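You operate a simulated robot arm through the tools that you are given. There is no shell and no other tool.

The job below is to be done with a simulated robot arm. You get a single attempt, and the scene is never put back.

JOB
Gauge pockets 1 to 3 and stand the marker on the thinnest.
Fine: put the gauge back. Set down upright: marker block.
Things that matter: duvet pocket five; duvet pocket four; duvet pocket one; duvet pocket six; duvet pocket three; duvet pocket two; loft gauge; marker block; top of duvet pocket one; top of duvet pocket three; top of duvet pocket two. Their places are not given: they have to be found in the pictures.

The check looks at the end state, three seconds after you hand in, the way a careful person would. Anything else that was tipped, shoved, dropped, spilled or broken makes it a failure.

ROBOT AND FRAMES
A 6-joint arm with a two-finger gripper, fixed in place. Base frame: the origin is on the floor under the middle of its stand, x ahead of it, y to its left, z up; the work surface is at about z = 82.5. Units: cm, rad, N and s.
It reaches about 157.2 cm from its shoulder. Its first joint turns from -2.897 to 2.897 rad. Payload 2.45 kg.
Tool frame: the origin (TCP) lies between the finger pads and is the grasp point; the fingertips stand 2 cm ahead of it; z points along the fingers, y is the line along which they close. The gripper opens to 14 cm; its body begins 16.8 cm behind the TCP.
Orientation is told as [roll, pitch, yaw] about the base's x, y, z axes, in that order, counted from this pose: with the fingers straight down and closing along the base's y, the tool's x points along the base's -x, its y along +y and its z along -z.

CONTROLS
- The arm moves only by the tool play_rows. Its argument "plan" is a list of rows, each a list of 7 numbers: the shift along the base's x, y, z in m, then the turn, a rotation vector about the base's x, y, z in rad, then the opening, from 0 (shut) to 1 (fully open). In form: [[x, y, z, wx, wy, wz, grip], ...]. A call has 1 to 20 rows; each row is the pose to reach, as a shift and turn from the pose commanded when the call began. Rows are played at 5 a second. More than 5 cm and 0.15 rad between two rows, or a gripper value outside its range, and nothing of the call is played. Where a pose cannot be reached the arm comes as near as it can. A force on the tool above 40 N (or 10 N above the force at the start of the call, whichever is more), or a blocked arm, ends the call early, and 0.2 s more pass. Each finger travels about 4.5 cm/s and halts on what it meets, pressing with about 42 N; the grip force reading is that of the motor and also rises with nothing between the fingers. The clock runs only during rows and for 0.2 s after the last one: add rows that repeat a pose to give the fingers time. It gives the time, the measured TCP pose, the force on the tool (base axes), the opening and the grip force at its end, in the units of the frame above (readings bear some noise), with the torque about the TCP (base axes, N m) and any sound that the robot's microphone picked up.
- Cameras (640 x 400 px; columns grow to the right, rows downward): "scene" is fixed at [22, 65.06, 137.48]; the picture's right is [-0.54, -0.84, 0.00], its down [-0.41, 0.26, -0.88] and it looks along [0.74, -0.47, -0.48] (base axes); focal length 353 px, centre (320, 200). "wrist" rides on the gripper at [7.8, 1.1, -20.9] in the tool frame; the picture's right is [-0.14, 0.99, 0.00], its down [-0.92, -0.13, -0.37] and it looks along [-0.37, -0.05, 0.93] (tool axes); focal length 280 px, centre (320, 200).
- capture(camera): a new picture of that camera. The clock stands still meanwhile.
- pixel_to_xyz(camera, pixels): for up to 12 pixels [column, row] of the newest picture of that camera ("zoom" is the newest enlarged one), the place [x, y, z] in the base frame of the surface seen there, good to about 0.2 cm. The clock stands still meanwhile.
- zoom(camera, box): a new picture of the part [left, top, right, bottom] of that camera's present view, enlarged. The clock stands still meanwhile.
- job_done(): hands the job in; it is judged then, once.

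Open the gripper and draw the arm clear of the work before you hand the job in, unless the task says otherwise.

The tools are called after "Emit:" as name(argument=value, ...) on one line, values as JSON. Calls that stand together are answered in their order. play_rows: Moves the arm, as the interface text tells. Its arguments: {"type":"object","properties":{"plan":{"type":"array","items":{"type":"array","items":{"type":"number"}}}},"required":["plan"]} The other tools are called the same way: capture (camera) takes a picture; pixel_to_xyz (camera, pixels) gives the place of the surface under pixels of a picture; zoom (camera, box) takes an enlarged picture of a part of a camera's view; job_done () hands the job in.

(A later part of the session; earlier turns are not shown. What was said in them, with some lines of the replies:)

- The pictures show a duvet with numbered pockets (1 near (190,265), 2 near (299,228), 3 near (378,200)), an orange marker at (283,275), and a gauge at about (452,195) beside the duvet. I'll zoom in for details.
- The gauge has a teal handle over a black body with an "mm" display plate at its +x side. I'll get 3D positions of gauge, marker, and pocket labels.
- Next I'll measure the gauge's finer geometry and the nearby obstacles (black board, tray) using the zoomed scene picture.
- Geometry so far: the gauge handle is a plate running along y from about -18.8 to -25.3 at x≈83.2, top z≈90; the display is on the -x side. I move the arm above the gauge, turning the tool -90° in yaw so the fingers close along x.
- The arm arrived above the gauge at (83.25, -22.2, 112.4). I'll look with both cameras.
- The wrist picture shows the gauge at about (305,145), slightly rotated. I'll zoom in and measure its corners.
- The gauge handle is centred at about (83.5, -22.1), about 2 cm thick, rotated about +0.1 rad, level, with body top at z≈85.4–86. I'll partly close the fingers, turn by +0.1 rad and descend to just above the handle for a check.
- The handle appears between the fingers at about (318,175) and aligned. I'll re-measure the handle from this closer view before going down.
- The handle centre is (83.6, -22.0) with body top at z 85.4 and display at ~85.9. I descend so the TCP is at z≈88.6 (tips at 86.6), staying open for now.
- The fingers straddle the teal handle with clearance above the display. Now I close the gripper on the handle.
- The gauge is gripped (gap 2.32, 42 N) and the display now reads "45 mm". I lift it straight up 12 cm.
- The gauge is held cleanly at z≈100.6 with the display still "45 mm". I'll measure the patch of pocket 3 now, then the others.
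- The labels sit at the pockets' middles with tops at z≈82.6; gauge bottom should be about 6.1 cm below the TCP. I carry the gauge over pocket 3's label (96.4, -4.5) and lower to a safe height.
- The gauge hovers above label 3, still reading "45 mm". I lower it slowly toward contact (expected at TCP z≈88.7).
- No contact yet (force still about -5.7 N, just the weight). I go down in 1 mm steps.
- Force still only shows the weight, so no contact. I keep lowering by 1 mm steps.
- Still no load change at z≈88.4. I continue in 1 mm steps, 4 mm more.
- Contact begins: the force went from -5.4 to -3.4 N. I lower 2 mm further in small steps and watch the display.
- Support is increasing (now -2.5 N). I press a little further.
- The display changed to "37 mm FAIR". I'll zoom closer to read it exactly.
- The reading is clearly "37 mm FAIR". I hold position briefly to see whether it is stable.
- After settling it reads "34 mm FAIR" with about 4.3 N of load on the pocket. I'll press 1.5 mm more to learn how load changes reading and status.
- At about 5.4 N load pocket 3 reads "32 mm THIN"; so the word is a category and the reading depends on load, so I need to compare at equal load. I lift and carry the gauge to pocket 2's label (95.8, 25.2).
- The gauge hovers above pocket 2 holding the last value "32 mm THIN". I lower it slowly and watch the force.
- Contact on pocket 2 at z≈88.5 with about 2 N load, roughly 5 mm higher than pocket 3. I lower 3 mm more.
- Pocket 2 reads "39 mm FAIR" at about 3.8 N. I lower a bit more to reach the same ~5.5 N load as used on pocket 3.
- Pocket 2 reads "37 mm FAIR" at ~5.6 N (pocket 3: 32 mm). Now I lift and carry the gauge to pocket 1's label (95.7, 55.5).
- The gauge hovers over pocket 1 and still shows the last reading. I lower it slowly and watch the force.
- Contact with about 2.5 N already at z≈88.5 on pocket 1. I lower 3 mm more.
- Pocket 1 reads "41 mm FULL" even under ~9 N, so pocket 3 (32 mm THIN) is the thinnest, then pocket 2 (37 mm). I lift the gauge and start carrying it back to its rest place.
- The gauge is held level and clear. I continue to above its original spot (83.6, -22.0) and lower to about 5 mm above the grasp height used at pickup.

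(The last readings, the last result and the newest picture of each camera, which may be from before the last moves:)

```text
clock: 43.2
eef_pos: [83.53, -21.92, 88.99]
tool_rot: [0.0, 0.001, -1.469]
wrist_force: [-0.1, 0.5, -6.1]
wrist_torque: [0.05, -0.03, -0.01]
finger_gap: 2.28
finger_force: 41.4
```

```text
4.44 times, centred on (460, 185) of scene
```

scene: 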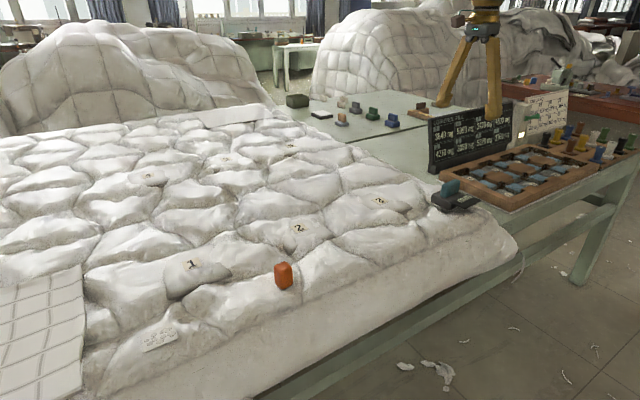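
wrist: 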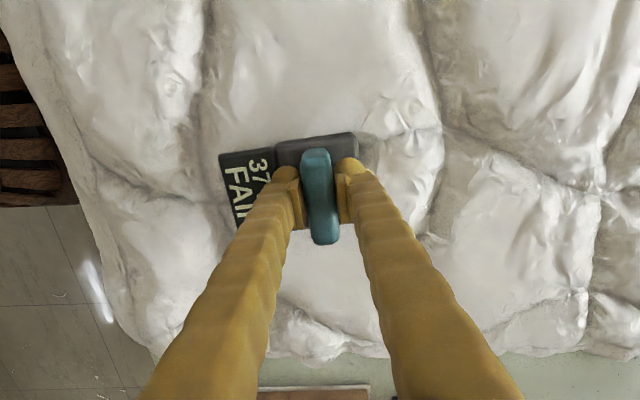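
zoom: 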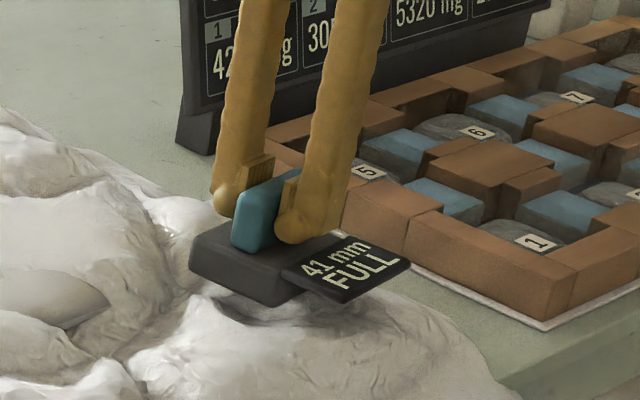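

The gauge is about 5 mm above its rest. I lower it in small steps to the original height.

Emit:
play_rows(plan=[[0, 0, -0.001, 0, 0, 0, 0], [0, 0, -0.002, 0, 0, 0, 0], [0, 0, -0.003, 0, 0, 0, 0], [0, 0, -0.004, 0, 0, 0, 0], [0, 0, -0.005, 0, 0, 0, 0], [0, 0, -0.005, 0, 0, 0, 0], [0, 0, -0.005, 0, 0, 0, 0]])

Emit:
zoom(camera="scene", box=[400, 140, 520, 230])

```text
clock: 44.8
eef_pos: [83.68, -22.1, 88.73]
tool_rot: [0.004, -0.002, -1.47]
wrist_force: [-4.6, -5.3, 20.1]
wrist_torque: [-0.05, 0.08, 0.0]
finger_gap: 2.29
finger_force: 41.9
```

```text
4.44 times, centred on (460, 185) of scene
```

zoom: 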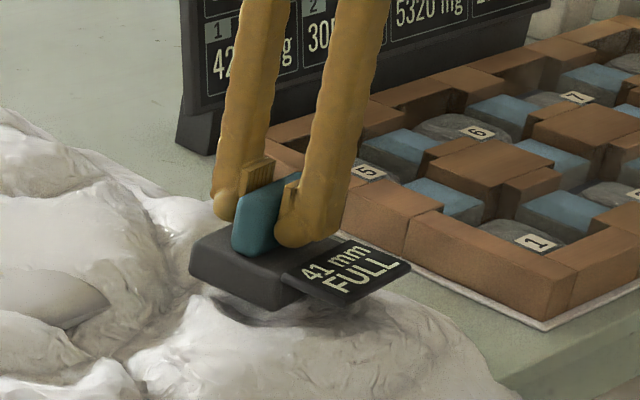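

It is firmly seated with about 26 N upward push, so it stands on a firm spot. I back off by under 1 mm to relieve the force before opening.

Emit:
play_rows(plan=[[0, 0, 0.0004, 0, 0, 0, 0], [0, 0, 0.0008, 0, 0, 0, 0], [0, 0, 0.0008, 0, 0, 0, 0]])

```text
clock: 45.6
eef_pos: [83.65, -22.06, 88.71]
tool_rot: [0.001, -0.003, -1.47]
wrist_force: [-6.8, -5.1, 10.8]
wrist_torque: [-0.11, 0.07, 0.01]
finger_gap: 2.3
finger_force: 41.8
```

Still pressing (10.8 N); I raise another 0.9 mm.

Emit:
play_rows(plan=[[0, 0, 0.0005, 0, 0, 0, 0], [0, 0, 0.0009, 0, 0, 0, 0], [0, 0, 0.0009, 0, 0, 0, 0]])

Emit:
zoom(camera="scene", box=[400, 140, 520, 230])

```text
clock: 46.4
eef_pos: [83.64, -22.08, 88.57]
tool_rot: [0.0, -0.003, -1.47]
wrist_force: [-0.2, 0.2, -5.7]
wrist_torque: [0.05, -0.04, -0.03]
finger_gap: 2.32
finger_force: 41.8
```

```text
4.44 times, centred on (460, 185) of scene
```

zoom: 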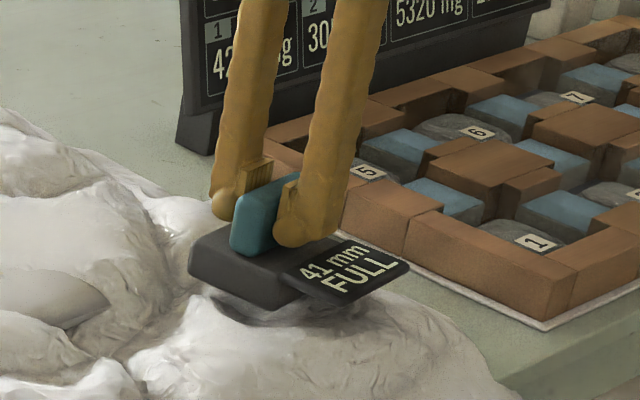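

Now the gauge just hangs (full weight -5.7 N), so the rest is under 1 mm below. I lower 0.5 mm and check.

Emit:
play_rows(plan=[[0, 0, -0.0003, 0, 0, 0, 0], [0, 0, -0.0006, 0, 0, 0, 0], [0, 0, -0.0006, 0, 0, 0, 0]])

```text
clock: 47.2
eef_pos: [83.71, -22.04, 88.57]
tool_rot: [0.003, -0.002, -1.47]
wrist_force: [-0.9, 2.1, -0.2]
wrist_torque: [0.27, 0.06, 0.01]
finger_gap: 2.3
finger_force: 42.3
```

The force is about zero, so the gauge is carrying its own weight on the rest. I open the fingers gradually.

Emit:
play_rows(plan=[[0, 0, 0, 0, 0, 0, 0.2], [0, 0, 0, 0, 0, 0, 0.28], [0, 0, 0, 0, 0, 0, 0.36], [0, 0, 0, 0, 0, 0, 0.45], [0, 0, 0, 0, 0, 0, 0.45], [0, 0, 0, 0, 0, 0, 0.45], [0, 0, 0, 0, 0, 0, 0.45]])

Emit:
zoom(camera="scene", box=[400, 140, 520, 230])

```text
clock: 48.8
eef_pos: [83.71, -22.12, 88.64]
tool_rot: [0.002, -0.001, -1.471]
wrist_force: [0.2, 0.8, -0.4]
wrist_torque: [0.0, 0.04, 0.03]
finger_gap: 6.28
finger_force: 0.1
```

```text
4.44 times, centred on (460, 185) of scene
```

zoom: 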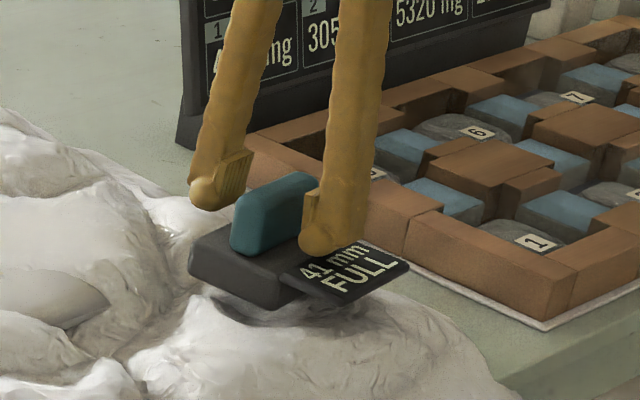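

The gauge stands free in its original place. I raise the arm straight up, clear of it, and look.

Emit:
play_rows(plan=[[0, 0, 0.015, 0, 0, 0, 0.45], [0, 0, 0.04, 0, 0, 0, 0.45], [0, 0, 0.08, 0, 0, 0, 0.45], [0, 0, 0.125, 0, 0, 0, 0.45], [0, 0, 0.17, 0, 0, 0, 0.45], [0, 0, 0.21, 0, 0, 0, 0.45], [0, 0, 0.24, 0, 0, 0, 0.45], [0, 0, 0.24, 0, 0, 0, 0.45]])

Emit:
capture(camera="scene")

Emit:
zoom(camera="wrist", box=[225, 95, 385, 195])

Emit:
pixel_to_xyz(camera="zoom", pixels=[[368, 105], [405, 270], [385, 188], [440, 68], [480, 245], [175, 130], [228, 308]])

```text
clock: 50.6
eef_pos: [83.56, -22.0, 112.8]
tool_rot: [0.0, -0.002, -1.469]
wrist_force: [-0.6, -0.2, 0.1]
wrist_torque: [0.02, 0.0, -0.01]
finger_gap: 6.29
finger_force: 0.0
```

```text
taken
```

scene: 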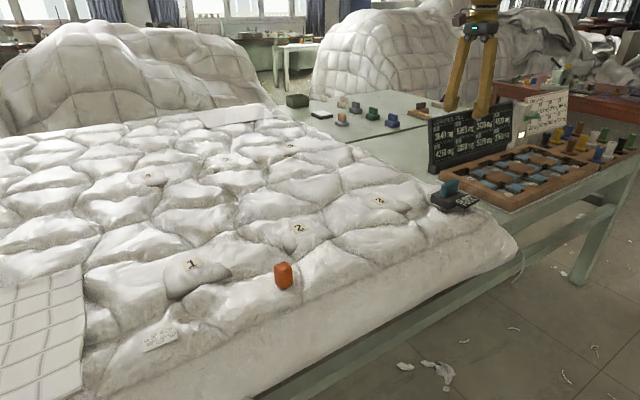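

```text
4.00 times, centred on (305, 145) of wrist
```

zoom: 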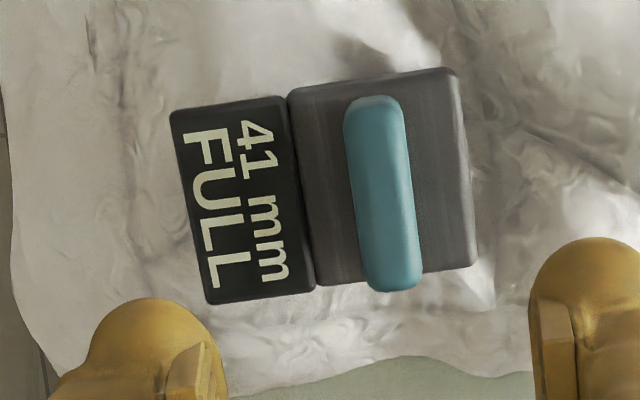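

```text
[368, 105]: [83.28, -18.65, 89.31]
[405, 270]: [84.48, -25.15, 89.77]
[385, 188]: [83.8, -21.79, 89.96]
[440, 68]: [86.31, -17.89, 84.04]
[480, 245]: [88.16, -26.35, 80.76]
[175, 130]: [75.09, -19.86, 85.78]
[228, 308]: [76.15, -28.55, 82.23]
```

The gauge is back, upright, at its original spot. I double-check its pose using correct corner pixels in this view and get the marker's exact geometry.

Emit:
pixel_to_xyz(camera="zoom", pixels=[[372, 107], [393, 278], [383, 190], [445, 75], [472, 260], [176, 115], [210, 298]])

Emit:
zoom(camera="scene", box=[255, 250, 311, 300])

```text
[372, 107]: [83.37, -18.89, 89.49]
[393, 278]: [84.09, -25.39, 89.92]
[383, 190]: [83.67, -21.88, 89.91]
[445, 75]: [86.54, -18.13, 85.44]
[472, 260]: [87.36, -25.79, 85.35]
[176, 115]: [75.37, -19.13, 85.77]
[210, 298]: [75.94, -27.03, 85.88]
```

```text
8.00 times, centred on (283, 275) of scene
```

zoom: 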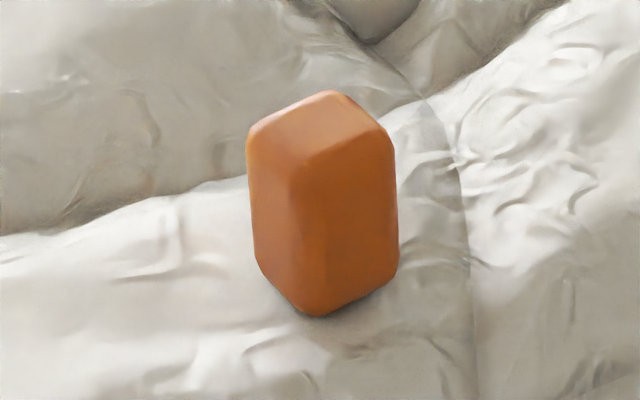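

The gauge matches its original pose within ~0.2 cm. Now I measure the orange marker block.

Emit:
pixel_to_xyz(camera="zoom", pixels=[[332, 95], [258, 135], [300, 160], [382, 140], [320, 125], [262, 250], [318, 308], [390, 270], [270, 200], [350, 210], [225, 195], [335, 320]])

```text
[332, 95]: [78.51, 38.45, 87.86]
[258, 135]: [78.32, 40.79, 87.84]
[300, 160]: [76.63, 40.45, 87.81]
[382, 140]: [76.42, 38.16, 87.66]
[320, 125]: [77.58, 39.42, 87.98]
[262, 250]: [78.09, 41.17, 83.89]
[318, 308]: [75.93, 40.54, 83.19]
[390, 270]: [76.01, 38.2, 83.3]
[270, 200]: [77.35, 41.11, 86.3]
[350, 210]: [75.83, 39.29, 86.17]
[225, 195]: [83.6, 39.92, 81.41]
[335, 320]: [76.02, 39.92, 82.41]
```

The marker is about 3.2 cm square and 5.6 cm tall, centred near (77.4, 39.6), z 82.4–88.0. I move above it for a closer look.

Emit:
play_rows(plan=[[-0.005, 0.047, 0, 0, 0, -0.01, 0.5], [-0.009, 0.095, 0, 0, 0, -0.02, 0.5], [-0.014, 0.142, 0, 0, 0, -0.03, 0.5], [-0.019, 0.189, 0, 0, 0, -0.04, 0.5], [-0.024, 0.237, 0, 0, 0, -0.05, 0.5], [-0.029, 0.284, 0, 0, 0, -0.06, 0.5], [-0.033, 0.331, 0, 0, 0, -0.07, 0.5], [-0.038, 0.378, 0, 0, 0, -0.08, 0.5], [-0.043, 0.426, 0, 0, 0, -0.09, 0.5], [-0.048, 0.473, 0, 0, 0, -0.1, 0.5], [-0.052, 0.52, 0, 0, 0, -0.1, 0.5], [-0.057, 0.568, 0, 0, 0, -0.1, 0.5], [-0.062, 0.615, 0, 0, 0, -0.1, 0.5], [-0.062, 0.615, 0, 0, 0, -0.1, 0.5], [-0.062, 0.615, 0, 0, 0, -0.1, 0.5]])

Emit:
capture(camera="wrist")

```text
clock: 53.8
eef_pos: [77.76, 39.45, 112.84]
tool_rot: [0.0, -0.002, -1.571]
wrist_force: [-0.4, -0.2, -0.7]
wrist_torque: [0.0, -0.03, 0.01]
finger_gap: 7.0
finger_force: 0.1
```

```text
taken
```

wrist: 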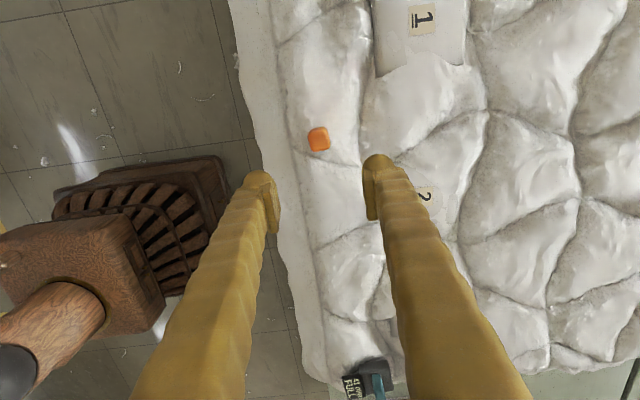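

Emit:
zoom(camera="wrist", box=[294, 118, 346, 158])

```text
10.00 times, centred on (320, 138) of wrist
```

zoom: 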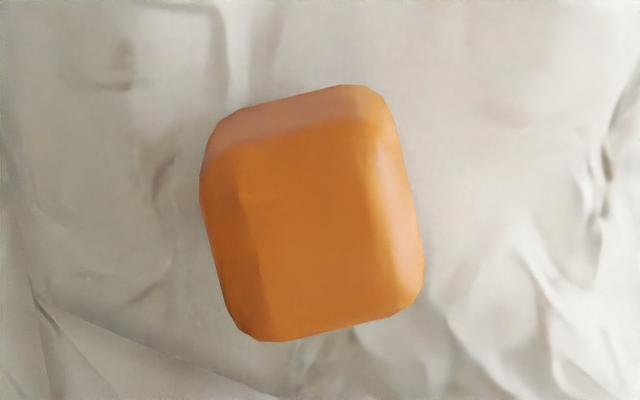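

Emit:
pixel_to_xyz(camera="zoom", pixels=[[235, 140], [375, 115], [400, 290], [260, 320], [205, 180], [415, 250], [225, 120], [370, 92], [415, 295], [245, 330], [320, 220], [310, 325]])

```text
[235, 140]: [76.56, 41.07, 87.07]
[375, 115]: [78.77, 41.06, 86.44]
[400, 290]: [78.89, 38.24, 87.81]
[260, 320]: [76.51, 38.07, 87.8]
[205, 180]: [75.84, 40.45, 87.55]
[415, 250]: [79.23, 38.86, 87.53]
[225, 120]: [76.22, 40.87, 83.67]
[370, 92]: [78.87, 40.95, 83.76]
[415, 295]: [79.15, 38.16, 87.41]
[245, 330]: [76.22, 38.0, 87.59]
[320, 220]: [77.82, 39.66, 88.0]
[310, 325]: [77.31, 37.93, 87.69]
```

I'll sample more points along the marker's straight edges to pin its yaw.

Emit:
pixel_to_xyz(camera="zoom", pixels=[[203, 200], [208, 230], [216, 260], [224, 290], [396, 140], [403, 170], [409, 200], [415, 230], [421, 265], [280, 338], [330, 328], [380, 315]])

Emit:
zoom(camera="scene", box=[263, 255, 303, 295])

```text
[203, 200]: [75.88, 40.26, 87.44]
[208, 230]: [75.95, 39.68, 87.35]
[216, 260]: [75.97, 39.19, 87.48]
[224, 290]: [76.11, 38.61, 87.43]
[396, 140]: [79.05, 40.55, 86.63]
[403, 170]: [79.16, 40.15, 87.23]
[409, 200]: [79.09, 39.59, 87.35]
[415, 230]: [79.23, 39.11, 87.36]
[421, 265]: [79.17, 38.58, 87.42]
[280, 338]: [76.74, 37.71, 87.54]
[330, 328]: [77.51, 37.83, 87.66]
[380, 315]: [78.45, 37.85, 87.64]
```

```text
10.00 times, centred on (283, 275) of scene
```

zoom: 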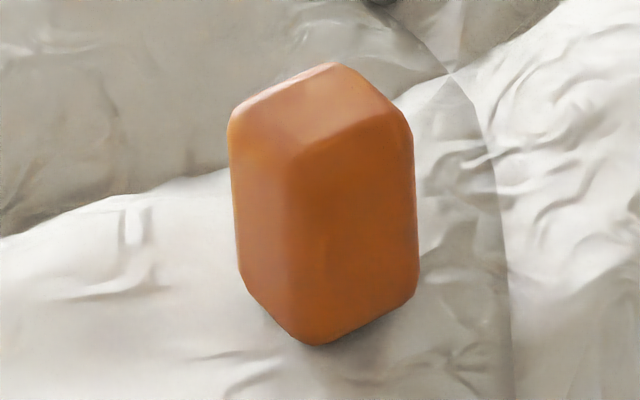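

The marker is centred at about (77.55, 39.5), yaw about +0.1 rad. I turn by +0.1 rad and descend to just above it with fingers at 7 cm opening.

Emit:
play_rows(plan=[[0.001, 0, -0.04, 0, 0, 0.05, 0.5], [0.001, 0, -0.08, 0, 0, 0.1, 0.5], [0.001, 0, -0.12, 0, 0, 0.1, 0.5], [0.001, 0, -0.155, 0, 0, 0.1, 0.5], [0.001, 0, -0.18, 0, 0, 0.1, 0.5], [0.001, 0, -0.195, 0, 0, 0.1, 0.5], [0.001, 0, -0.2, 0, 0, 0.1, 0.5], [0.001, 0, -0.2, 0, 0, 0.1, 0.5], [0.001, 0, -0.2, 0, 0, 0.1, 0.5]])

Emit:
zoom(camera="wrist", box=[220, 90, 420, 230])

Emit:
zoom(camera="scene", box=[223, 205, 343, 305])

```text
clock: 55.8
eef_pos: [77.6, 39.5, 92.59]
tool_rot: [-0.001, -0.002, -1.469]
wrist_force: [-0.6, -1.5, 0.4]
wrist_torque: [-0.02, -0.01, 0.02]
finger_gap: 7.0
finger_force: 0.1
```

```text
2.86 times, centred on (320, 160) of wrist
```

zoom: 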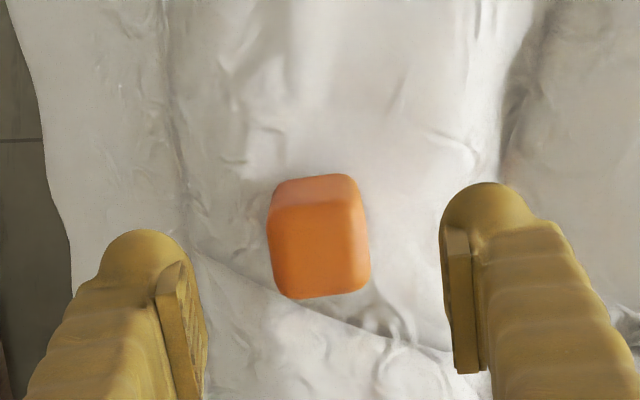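

```text
4.00 times, centred on (283, 255) of scene
```

zoom: 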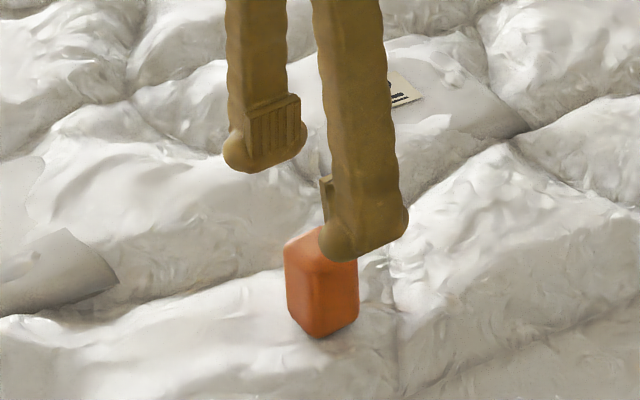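

The marker is centred between the fingers. I descend to TCP z≈86.2 (tips 84.2).

Emit:
play_rows(plan=[[0, 0, -0.015, 0, 0, 0, 0.5], [0, 0, -0.03, 0, 0, 0, 0.5], [0, 0, -0.045, 0, 0, 0, 0.5], [0, 0, -0.057, 0, 0, 0, 0.5], [0, 0, -0.065, 0, 0, 0, 0.5], [0, 0, -0.065, 0, 0, 0, 0.5], [0, 0, -0.065, 0, 0, 0, 0.5]])

Emit:
zoom(camera="scene", box=[223, 205, 343, 305])

Emit:
zoom(camera="wrist", box=[220, 90, 420, 230])

```text
clock: 57.4
eef_pos: [77.53, 39.59, 86.15]
tool_rot: [0.0, -0.002, -1.47]
wrist_force: [0.1, 0.6, -0.3]
wrist_torque: [-0.01, -0.03, -0.01]
finger_gap: 7.0
finger_force: 0.0
```

```text
4.00 times, centred on (283, 255) of scene
```

zoom: 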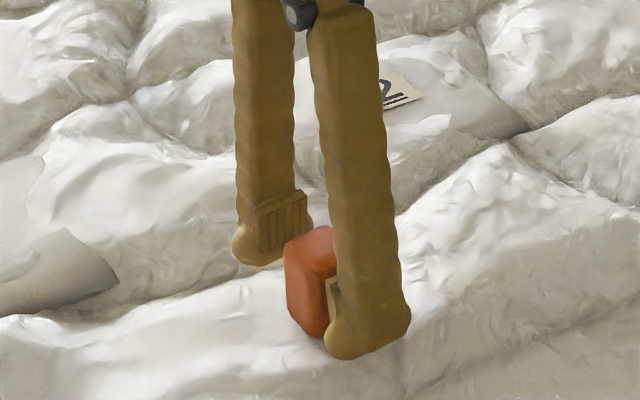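

```text
2.86 times, centred on (320, 160) of wrist
```

zoom: 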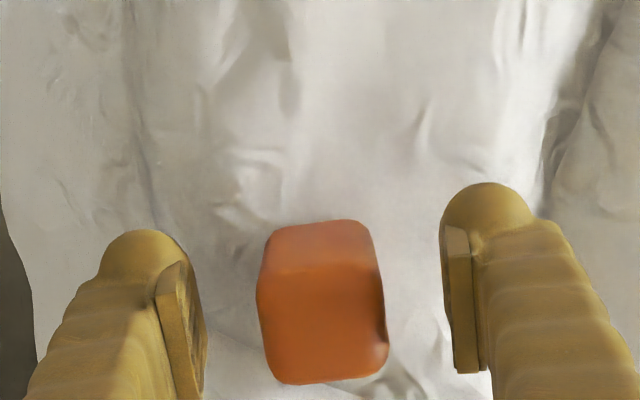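

The fingers straddle the marker with no contact. I close on it.

Emit:
play_rows(plan=[[0, 0, 0, 0, 0, 0, 0.35], [0, 0, 0, 0, 0, 0, 0.2], [0, 0, 0, 0, 0, 0, 0.0], [0, 0, 0, 0, 0, 0, 0.0], [0, 0, 0, 0, 0, 0, 0.0], [0, 0, 0, 0, 0, 0, 0.0]])

Emit:
zoom(camera="scene", box=[223, 205, 343, 305])

Emit:
zoom(camera="wrist", box=[220, 90, 420, 230])

```text
clock: 58.8
eef_pos: [77.6, 39.56, 86.24]
tool_rot: [0.001, -0.001, -1.469]
wrist_force: [0.0, -0.9, 0.1]
wrist_torque: [0.01, -0.01, 0.0]
finger_gap: 3.24
finger_force: 42.9
```

```text
4.00 times, centred on (283, 255) of scene
```

zoom: 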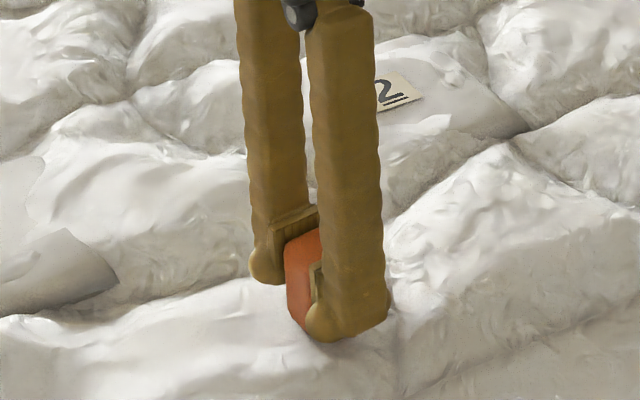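

```text
2.86 times, centred on (320, 160) of wrist
```

zoom: 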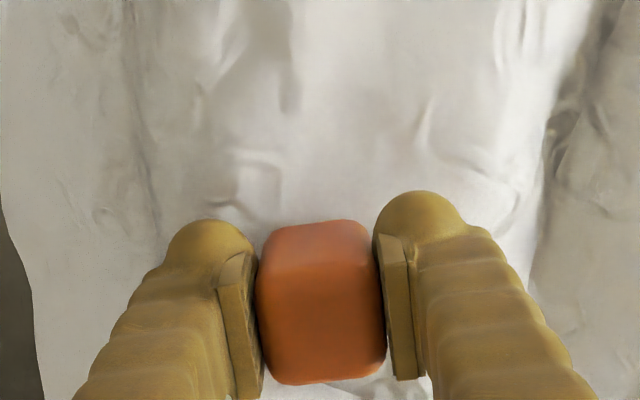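

The marker is firmly held (gap 3.24 cm). I lift it 12 cm straight up and carry it over pocket 3's label.

Emit:
play_rows(plan=[[0, 0, 0.01, 0, 0, 0, 0], [0, 0, 0.035, 0, 0, 0, 0], [0, 0, 0.065, 0, 0, 0, 0], [0, 0, 0.095, 0, 0, 0, 0], [0, 0, 0.12, 0, 0, 0, 0], [0.017, -0.04, 0.12, 0, 0, 0, 0], [0.034, -0.08, 0.12, 0, 0, 0, 0], [0.052, -0.12, 0.12, 0, 0, 0, 0], [0.069, -0.16, 0.12, 0, 0, 0, 0], [0.086, -0.2, 0.12, 0, 0, 0, 0], [0.103, -0.24, 0.12, 0, 0, 0, 0], [0.12, -0.28, 0.12, 0, 0, 0, 0], [0.137, -0.32, 0.12, 0, 0, 0, 0], [0.155, -0.36, 0.12, 0, 0, 0, 0], [0.172, -0.4, 0.12, 0, 0, 0, 0], [0.189, -0.44, 0.12, 0, 0, 0, 0], [0.189, -0.44, 0.1, 0, 0, 0, 0], [0.189, -0.44, 0.08, 0, 0, 0, 0], [0.189, -0.44, 0.06, 0, 0, 0, 0], [0.189, -0.44, 0.06, 0, 0, 0, 0]])

Emit:
zoom(camera="scene", box=[320, 110, 460, 230])

Emit:
capture(camera="wrist")

```text
clock: 63.0
eef_pos: [96.46, -4.67, 92.19]
tool_rot: [0.003, -0.001, -1.468]
wrist_force: [0.3, 0.5, -0.4]
wrist_torque: [0.03, 0.0, 0.03]
finger_gap: 3.22
finger_force: 41.9
```

```text
3.33 times, centred on (390, 170) of scene
```

zoom: 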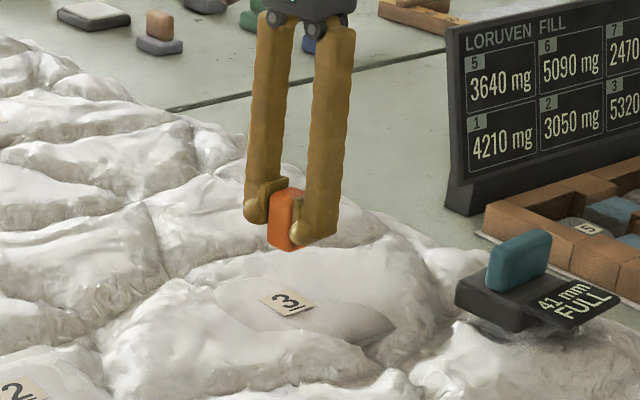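

```text
taken
```

wrist: 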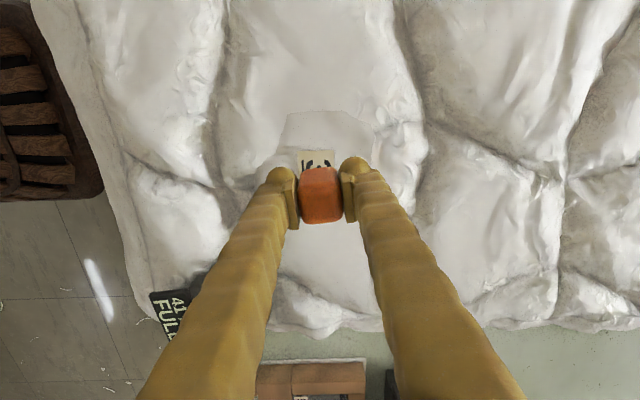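

The marker hangs upright above label 3. I lower it to just above contact (TCP z≈86.5).

Emit:
play_rows(plan=[[0, 0, -0.015, 0, 0, 0, 0], [0, 0, -0.03, 0, 0, 0, 0], [0, 0, -0.042, 0, 0, 0, 0], [0, 0, -0.05, 0, 0, 0, 0], [0, 0, -0.054, 0, 0, 0, 0], [0, 0, -0.057, 0, 0, 0, 0], [0, 0, -0.057, 0, 0, 0, 0], [0, 0, -0.057, 0, 0, 0, 0]])

Emit:
zoom(camera="scene", box=[330, 140, 450, 230])

```text
clock: 64.8
eef_pos: [96.41, -4.59, 86.41]
tool_rot: [0.0, -0.002, -1.469]
wrist_force: [1.1, -0.3, -0.3]
wrist_torque: [-0.01, -0.02, 0.0]
finger_gap: 3.23
finger_force: 41.8
```

```text
4.44 times, centred on (390, 185) of scene
```

zoom: 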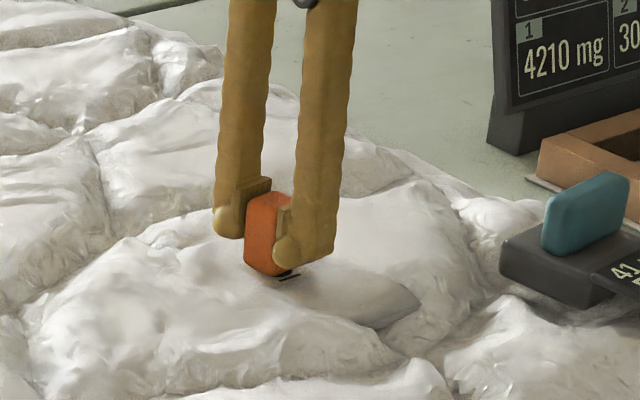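

No contact yet (force ~0). I continue down in 1 mm steps, watching the force.

Emit:
play_rows(plan=[[0, 0, -0.001, 0, 0, 0, 0], [0, 0, -0.002, 0, 0, 0, 0], [0, 0, -0.003, 0, 0, 0, 0], [0, 0, -0.004, 0, 0, 0, 0], [0, 0, -0.004, 0, 0, 0, 0], [0, 0, -0.004, 0, 0, 0, 0]])

Emit:
zoom(camera="scene", box=[330, 140, 450, 230])

```text
clock: 66.2
eef_pos: [96.45, -4.6, 85.89]
tool_rot: [0.0, -0.001, -1.469]
wrist_force: [-0.8, -0.5, 1.3]
wrist_torque: [-0.04, 0.02, 0.03]
finger_gap: 3.24
finger_force: 41.7
```

```text
4.44 times, centred on (390, 185) of scene
```

zoom: 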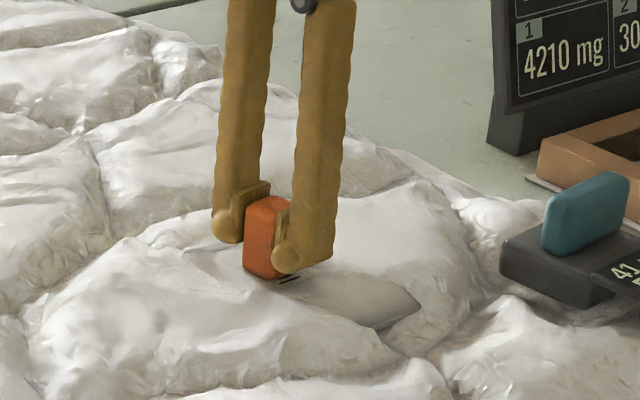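

Contact on pocket 3: force rose by ~1.6 N. I ease up 1 mm so it is only lightly pressed and re-read.

Emit:
play_rows(plan=[[0, 0, 0.0005, 0, 0, 0, 0], [0, 0, 0.001, 0, 0, 0, 0], [0, 0, 0.001, 0, 0, 0, 0], [0, 0, 0.001, 0, 0, 0, 0]])

```text
clock: 67.2
eef_pos: [96.45, -4.53, 86.11]
tool_rot: [0.0, -0.002, -1.471]
wrist_force: [0.0, 1.0, -0.6]
wrist_torque: [0.0, 0.01, -0.01]
finger_gap: 3.24
finger_force: 42.5
```

The reading -0.6 N suggests it may be hanging free again. I lower by 0.8 mm for light contact and re-read.

Emit:
play_rows(plan=[[0, 0, -0.0004, 0, 0, 0, 0], [0, 0, -0.0008, 0, 0, 0, 0], [0, 0, -0.0008, 0, 0, 0, 0], [0, 0, -0.0008, 0, 0, 0, 0], [0, 0, -0.0008, 0, 0, 0, 0]])

Emit:
zoom(camera="scene", box=[360, 160, 420, 215])

```text
clock: 68.4
eef_pos: [96.45, -4.45, 86.03]
tool_rot: [-0.001, -0.002, -1.47]
wrist_force: [0.5, 0.3, -0.6]
wrist_torque: [0.0, -0.01, 0.0]
finger_gap: 3.23
finger_force: 41.9
```

```text
7.27 times, centred on (390, 188) of scene
```

zoom: 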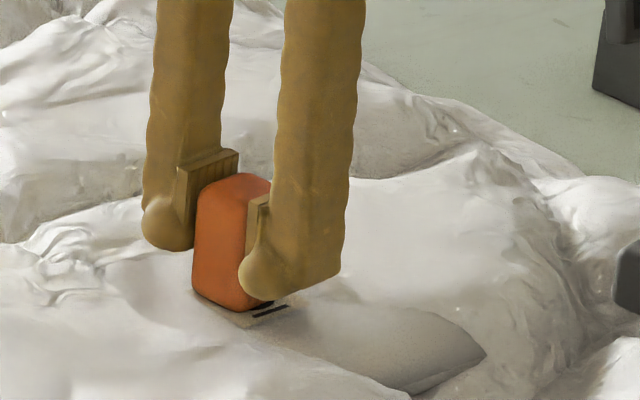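

Readings are noisy near zero; I lower another 1.5 mm to be sure of contact.

Emit:
play_rows(plan=[[0, 0, -0.0005, 0, 0, 0, 0], [0, 0, -0.001, 0, 0, 0, 0], [0, 0, -0.0015, 0, 0, 0, 0], [0, 0, -0.0015, 0, 0, 0, 0], [0, 0, -0.0015, 0, 0, 0, 0], [0, 0, -0.0015, 0, 0, 0, 0]])

```text
clock: 69.8
eef_pos: [96.33, -4.65, 85.87]
tool_rot: [0.001, -0.002, -1.47]
wrist_force: [-0.3, 0.2, 0.8]
wrist_torque: [0.04, 0.01, -0.01]
finger_gap: 3.22
finger_force: 42.0
```

Force is now +0.8 N; I hold and re-read to confirm a light contact.

Emit:
play_rows(plan=[[0, 0, 0, 0, 0, 0, 0], [0, 0, 0, 0, 0, 0, 0]])

Emit:
zoom(camera="scene", box=[360, 160, 420, 215])

```text
clock: 70.4
eef_pos: [96.41, -4.6, 85.95]
tool_rot: [0.0, -0.002, -1.469]
wrist_force: [-0.3, -0.6, 0.9]
wrist_torque: [0.0, 0.01, -0.02]
finger_gap: 3.24
finger_force: 42.0
```

```text
7.27 times, centred on (390, 188) of scene
```

zoom: 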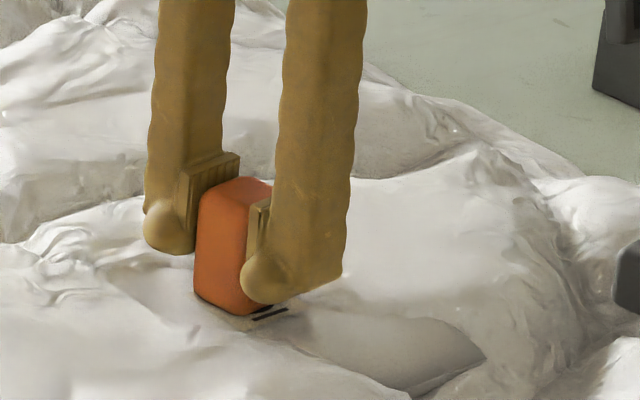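

Light contact is confirmed. I open the fingers slowly and symmetrically.

Emit:
play_rows(plan=[[0, 0, 0, 0, 0, 0, 0.24], [0, 0, 0, 0, 0, 0, 0.28], [0, 0, 0, 0, 0, 0, 0.34], [0, 0, 0, 0, 0, 0, 0.42], [0, 0, 0, 0, 0, 0, 0.5], [0, 0, 0, 0, 0, 0, 0.5], [0, 0, 0, 0, 0, 0, 0.5], [0, 0, 0, 0, 0, 0, 0.5]])

Emit:
zoom(camera="scene", box=[360, 160, 420, 215])

Emit:
zoom(camera="wrist", box=[220, 90, 420, 230])

```text
clock: 72.2
eef_pos: [96.47, -4.58, 85.98]
tool_rot: [0.0, -0.003, -1.468]
wrist_force: [-0.6, -1.1, 0.2]
wrist_torque: [0.0, 0.01, 0.0]
finger_gap: 7.02
finger_force: 0.0
```

```text
7.27 times, centred on (390, 188) of scene
```

zoom: 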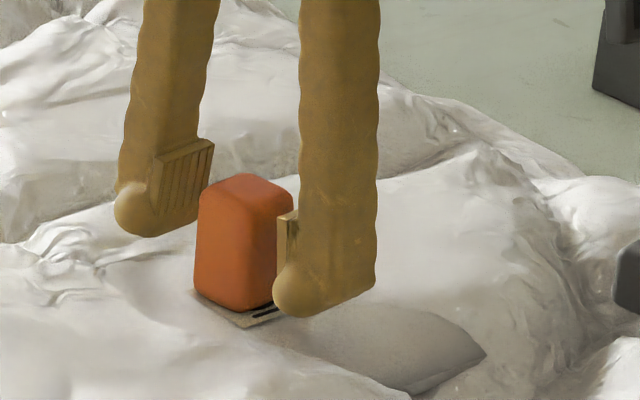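

```text
2.86 times, centred on (320, 160) of wrist
```

zoom: 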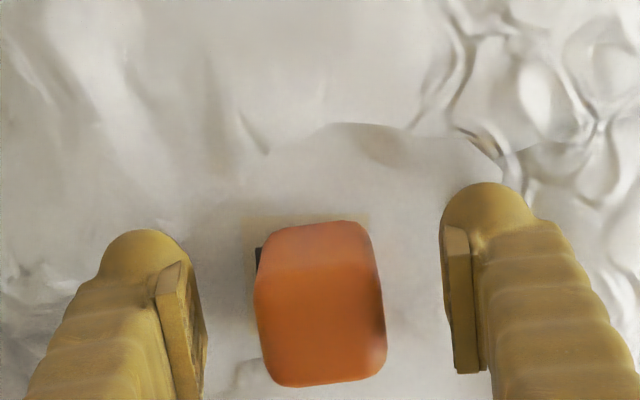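

The marker stands upright on pocket 3 on its own. I raise the arm straight up and away.

Emit:
play_rows(plan=[[0, 0, 0.01, 0, 0, 0, 0.5], [0, 0, 0.03, 0, 0, 0, 0.5], [0, 0, 0.06, 0, 0, 0, 0.5], [0, 0, 0.1, 0, 0, 0, 0.5], [0, 0, 0.145, 0, 0, 0, 0.5], [0, 0, 0.19, 0, 0, 0, 0.5], [0, 0, 0.235, 0, 0, 0, 0.5], [0, 0, 0.28, 0, 0, 0, 0.5], [-0.04, 0.03, 0.28, 0, 0, 0, 0.6], [-0.08, 0.06, 0.28, 0, 0, 0, 0.7], [-0.12, 0.09, 0.28, 0, 0, 0, 0.8], [-0.16, 0.12, 0.28, 0, 0, 0, 0.9], [-0.2, 0.15, 0.28, 0, 0, 0, 1.0], [-0.2, 0.19, 0.28, 0, 0, 0, 1.0], [-0.2, 0.23, 0.28, 0, 0, 0, 1.0], [-0.2, 0.23, 0.28, 0, 0, 0, 1.0]])

Emit:
capture(camera="scene")

Emit:
zoom(camera="scene", box=[340, 150, 500, 240])

```text
clock: 75.6
eef_pos: [76.62, 18.63, 113.81]
tool_rot: [0.002, -0.002, -1.47]
wrist_force: [-0.3, -0.4, 0.2]
wrist_torque: [0.0, -0.05, -0.02]
finger_gap: 14.01
finger_force: 0.1
```

```text
taken
```

scene: 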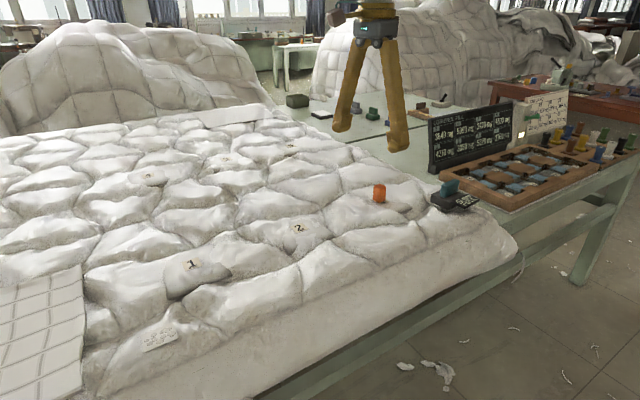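

```text
4.00 times, centred on (420, 195) of scene
```

zoom: 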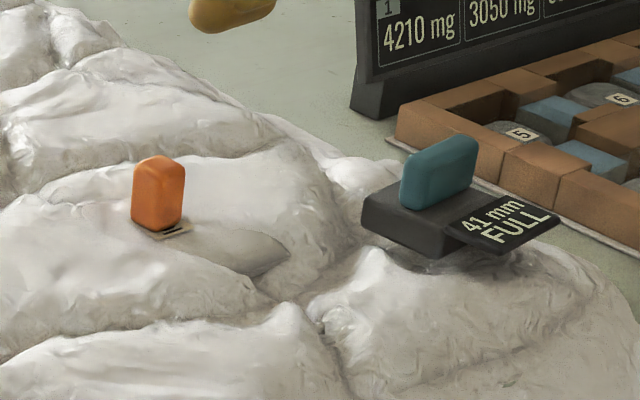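

The marker stands upright on pocket 3 at (379,193), the gauge is back in its original place at (455,195), the gripper is open, and the arm is clear. I hand in the job.

Emit:
job_done()

```text
The job is handed in.
```

I gauged pockets 1 to 3, and the marker block now stands upright on pocket 3, the thinnest. The job is handed in, but no verdict came back.

| Pocket | Reading | Load on the pocket |
|---|---|---|
| 1 | 41 mm, FULL | about 9 N |
| 2 | 37 mm, FAIR | about 5.6 N |
| 3 | 32 mm, THIN | about 5.4 N |

Readings drop as the load goes up, so pockets 2 and 3 were compared at nearly the same load. Pocket 1 was pressed harder and still read the thickest, so the order holds.

The gauge is back where it was, within about 0.2 cm. When I lowered it there it pressed on its rest with about 26 N for a moment before I eased it off and let go. In the last pictures nothing else had moved or tipped. The gripper is open and the arm is clear of the work.
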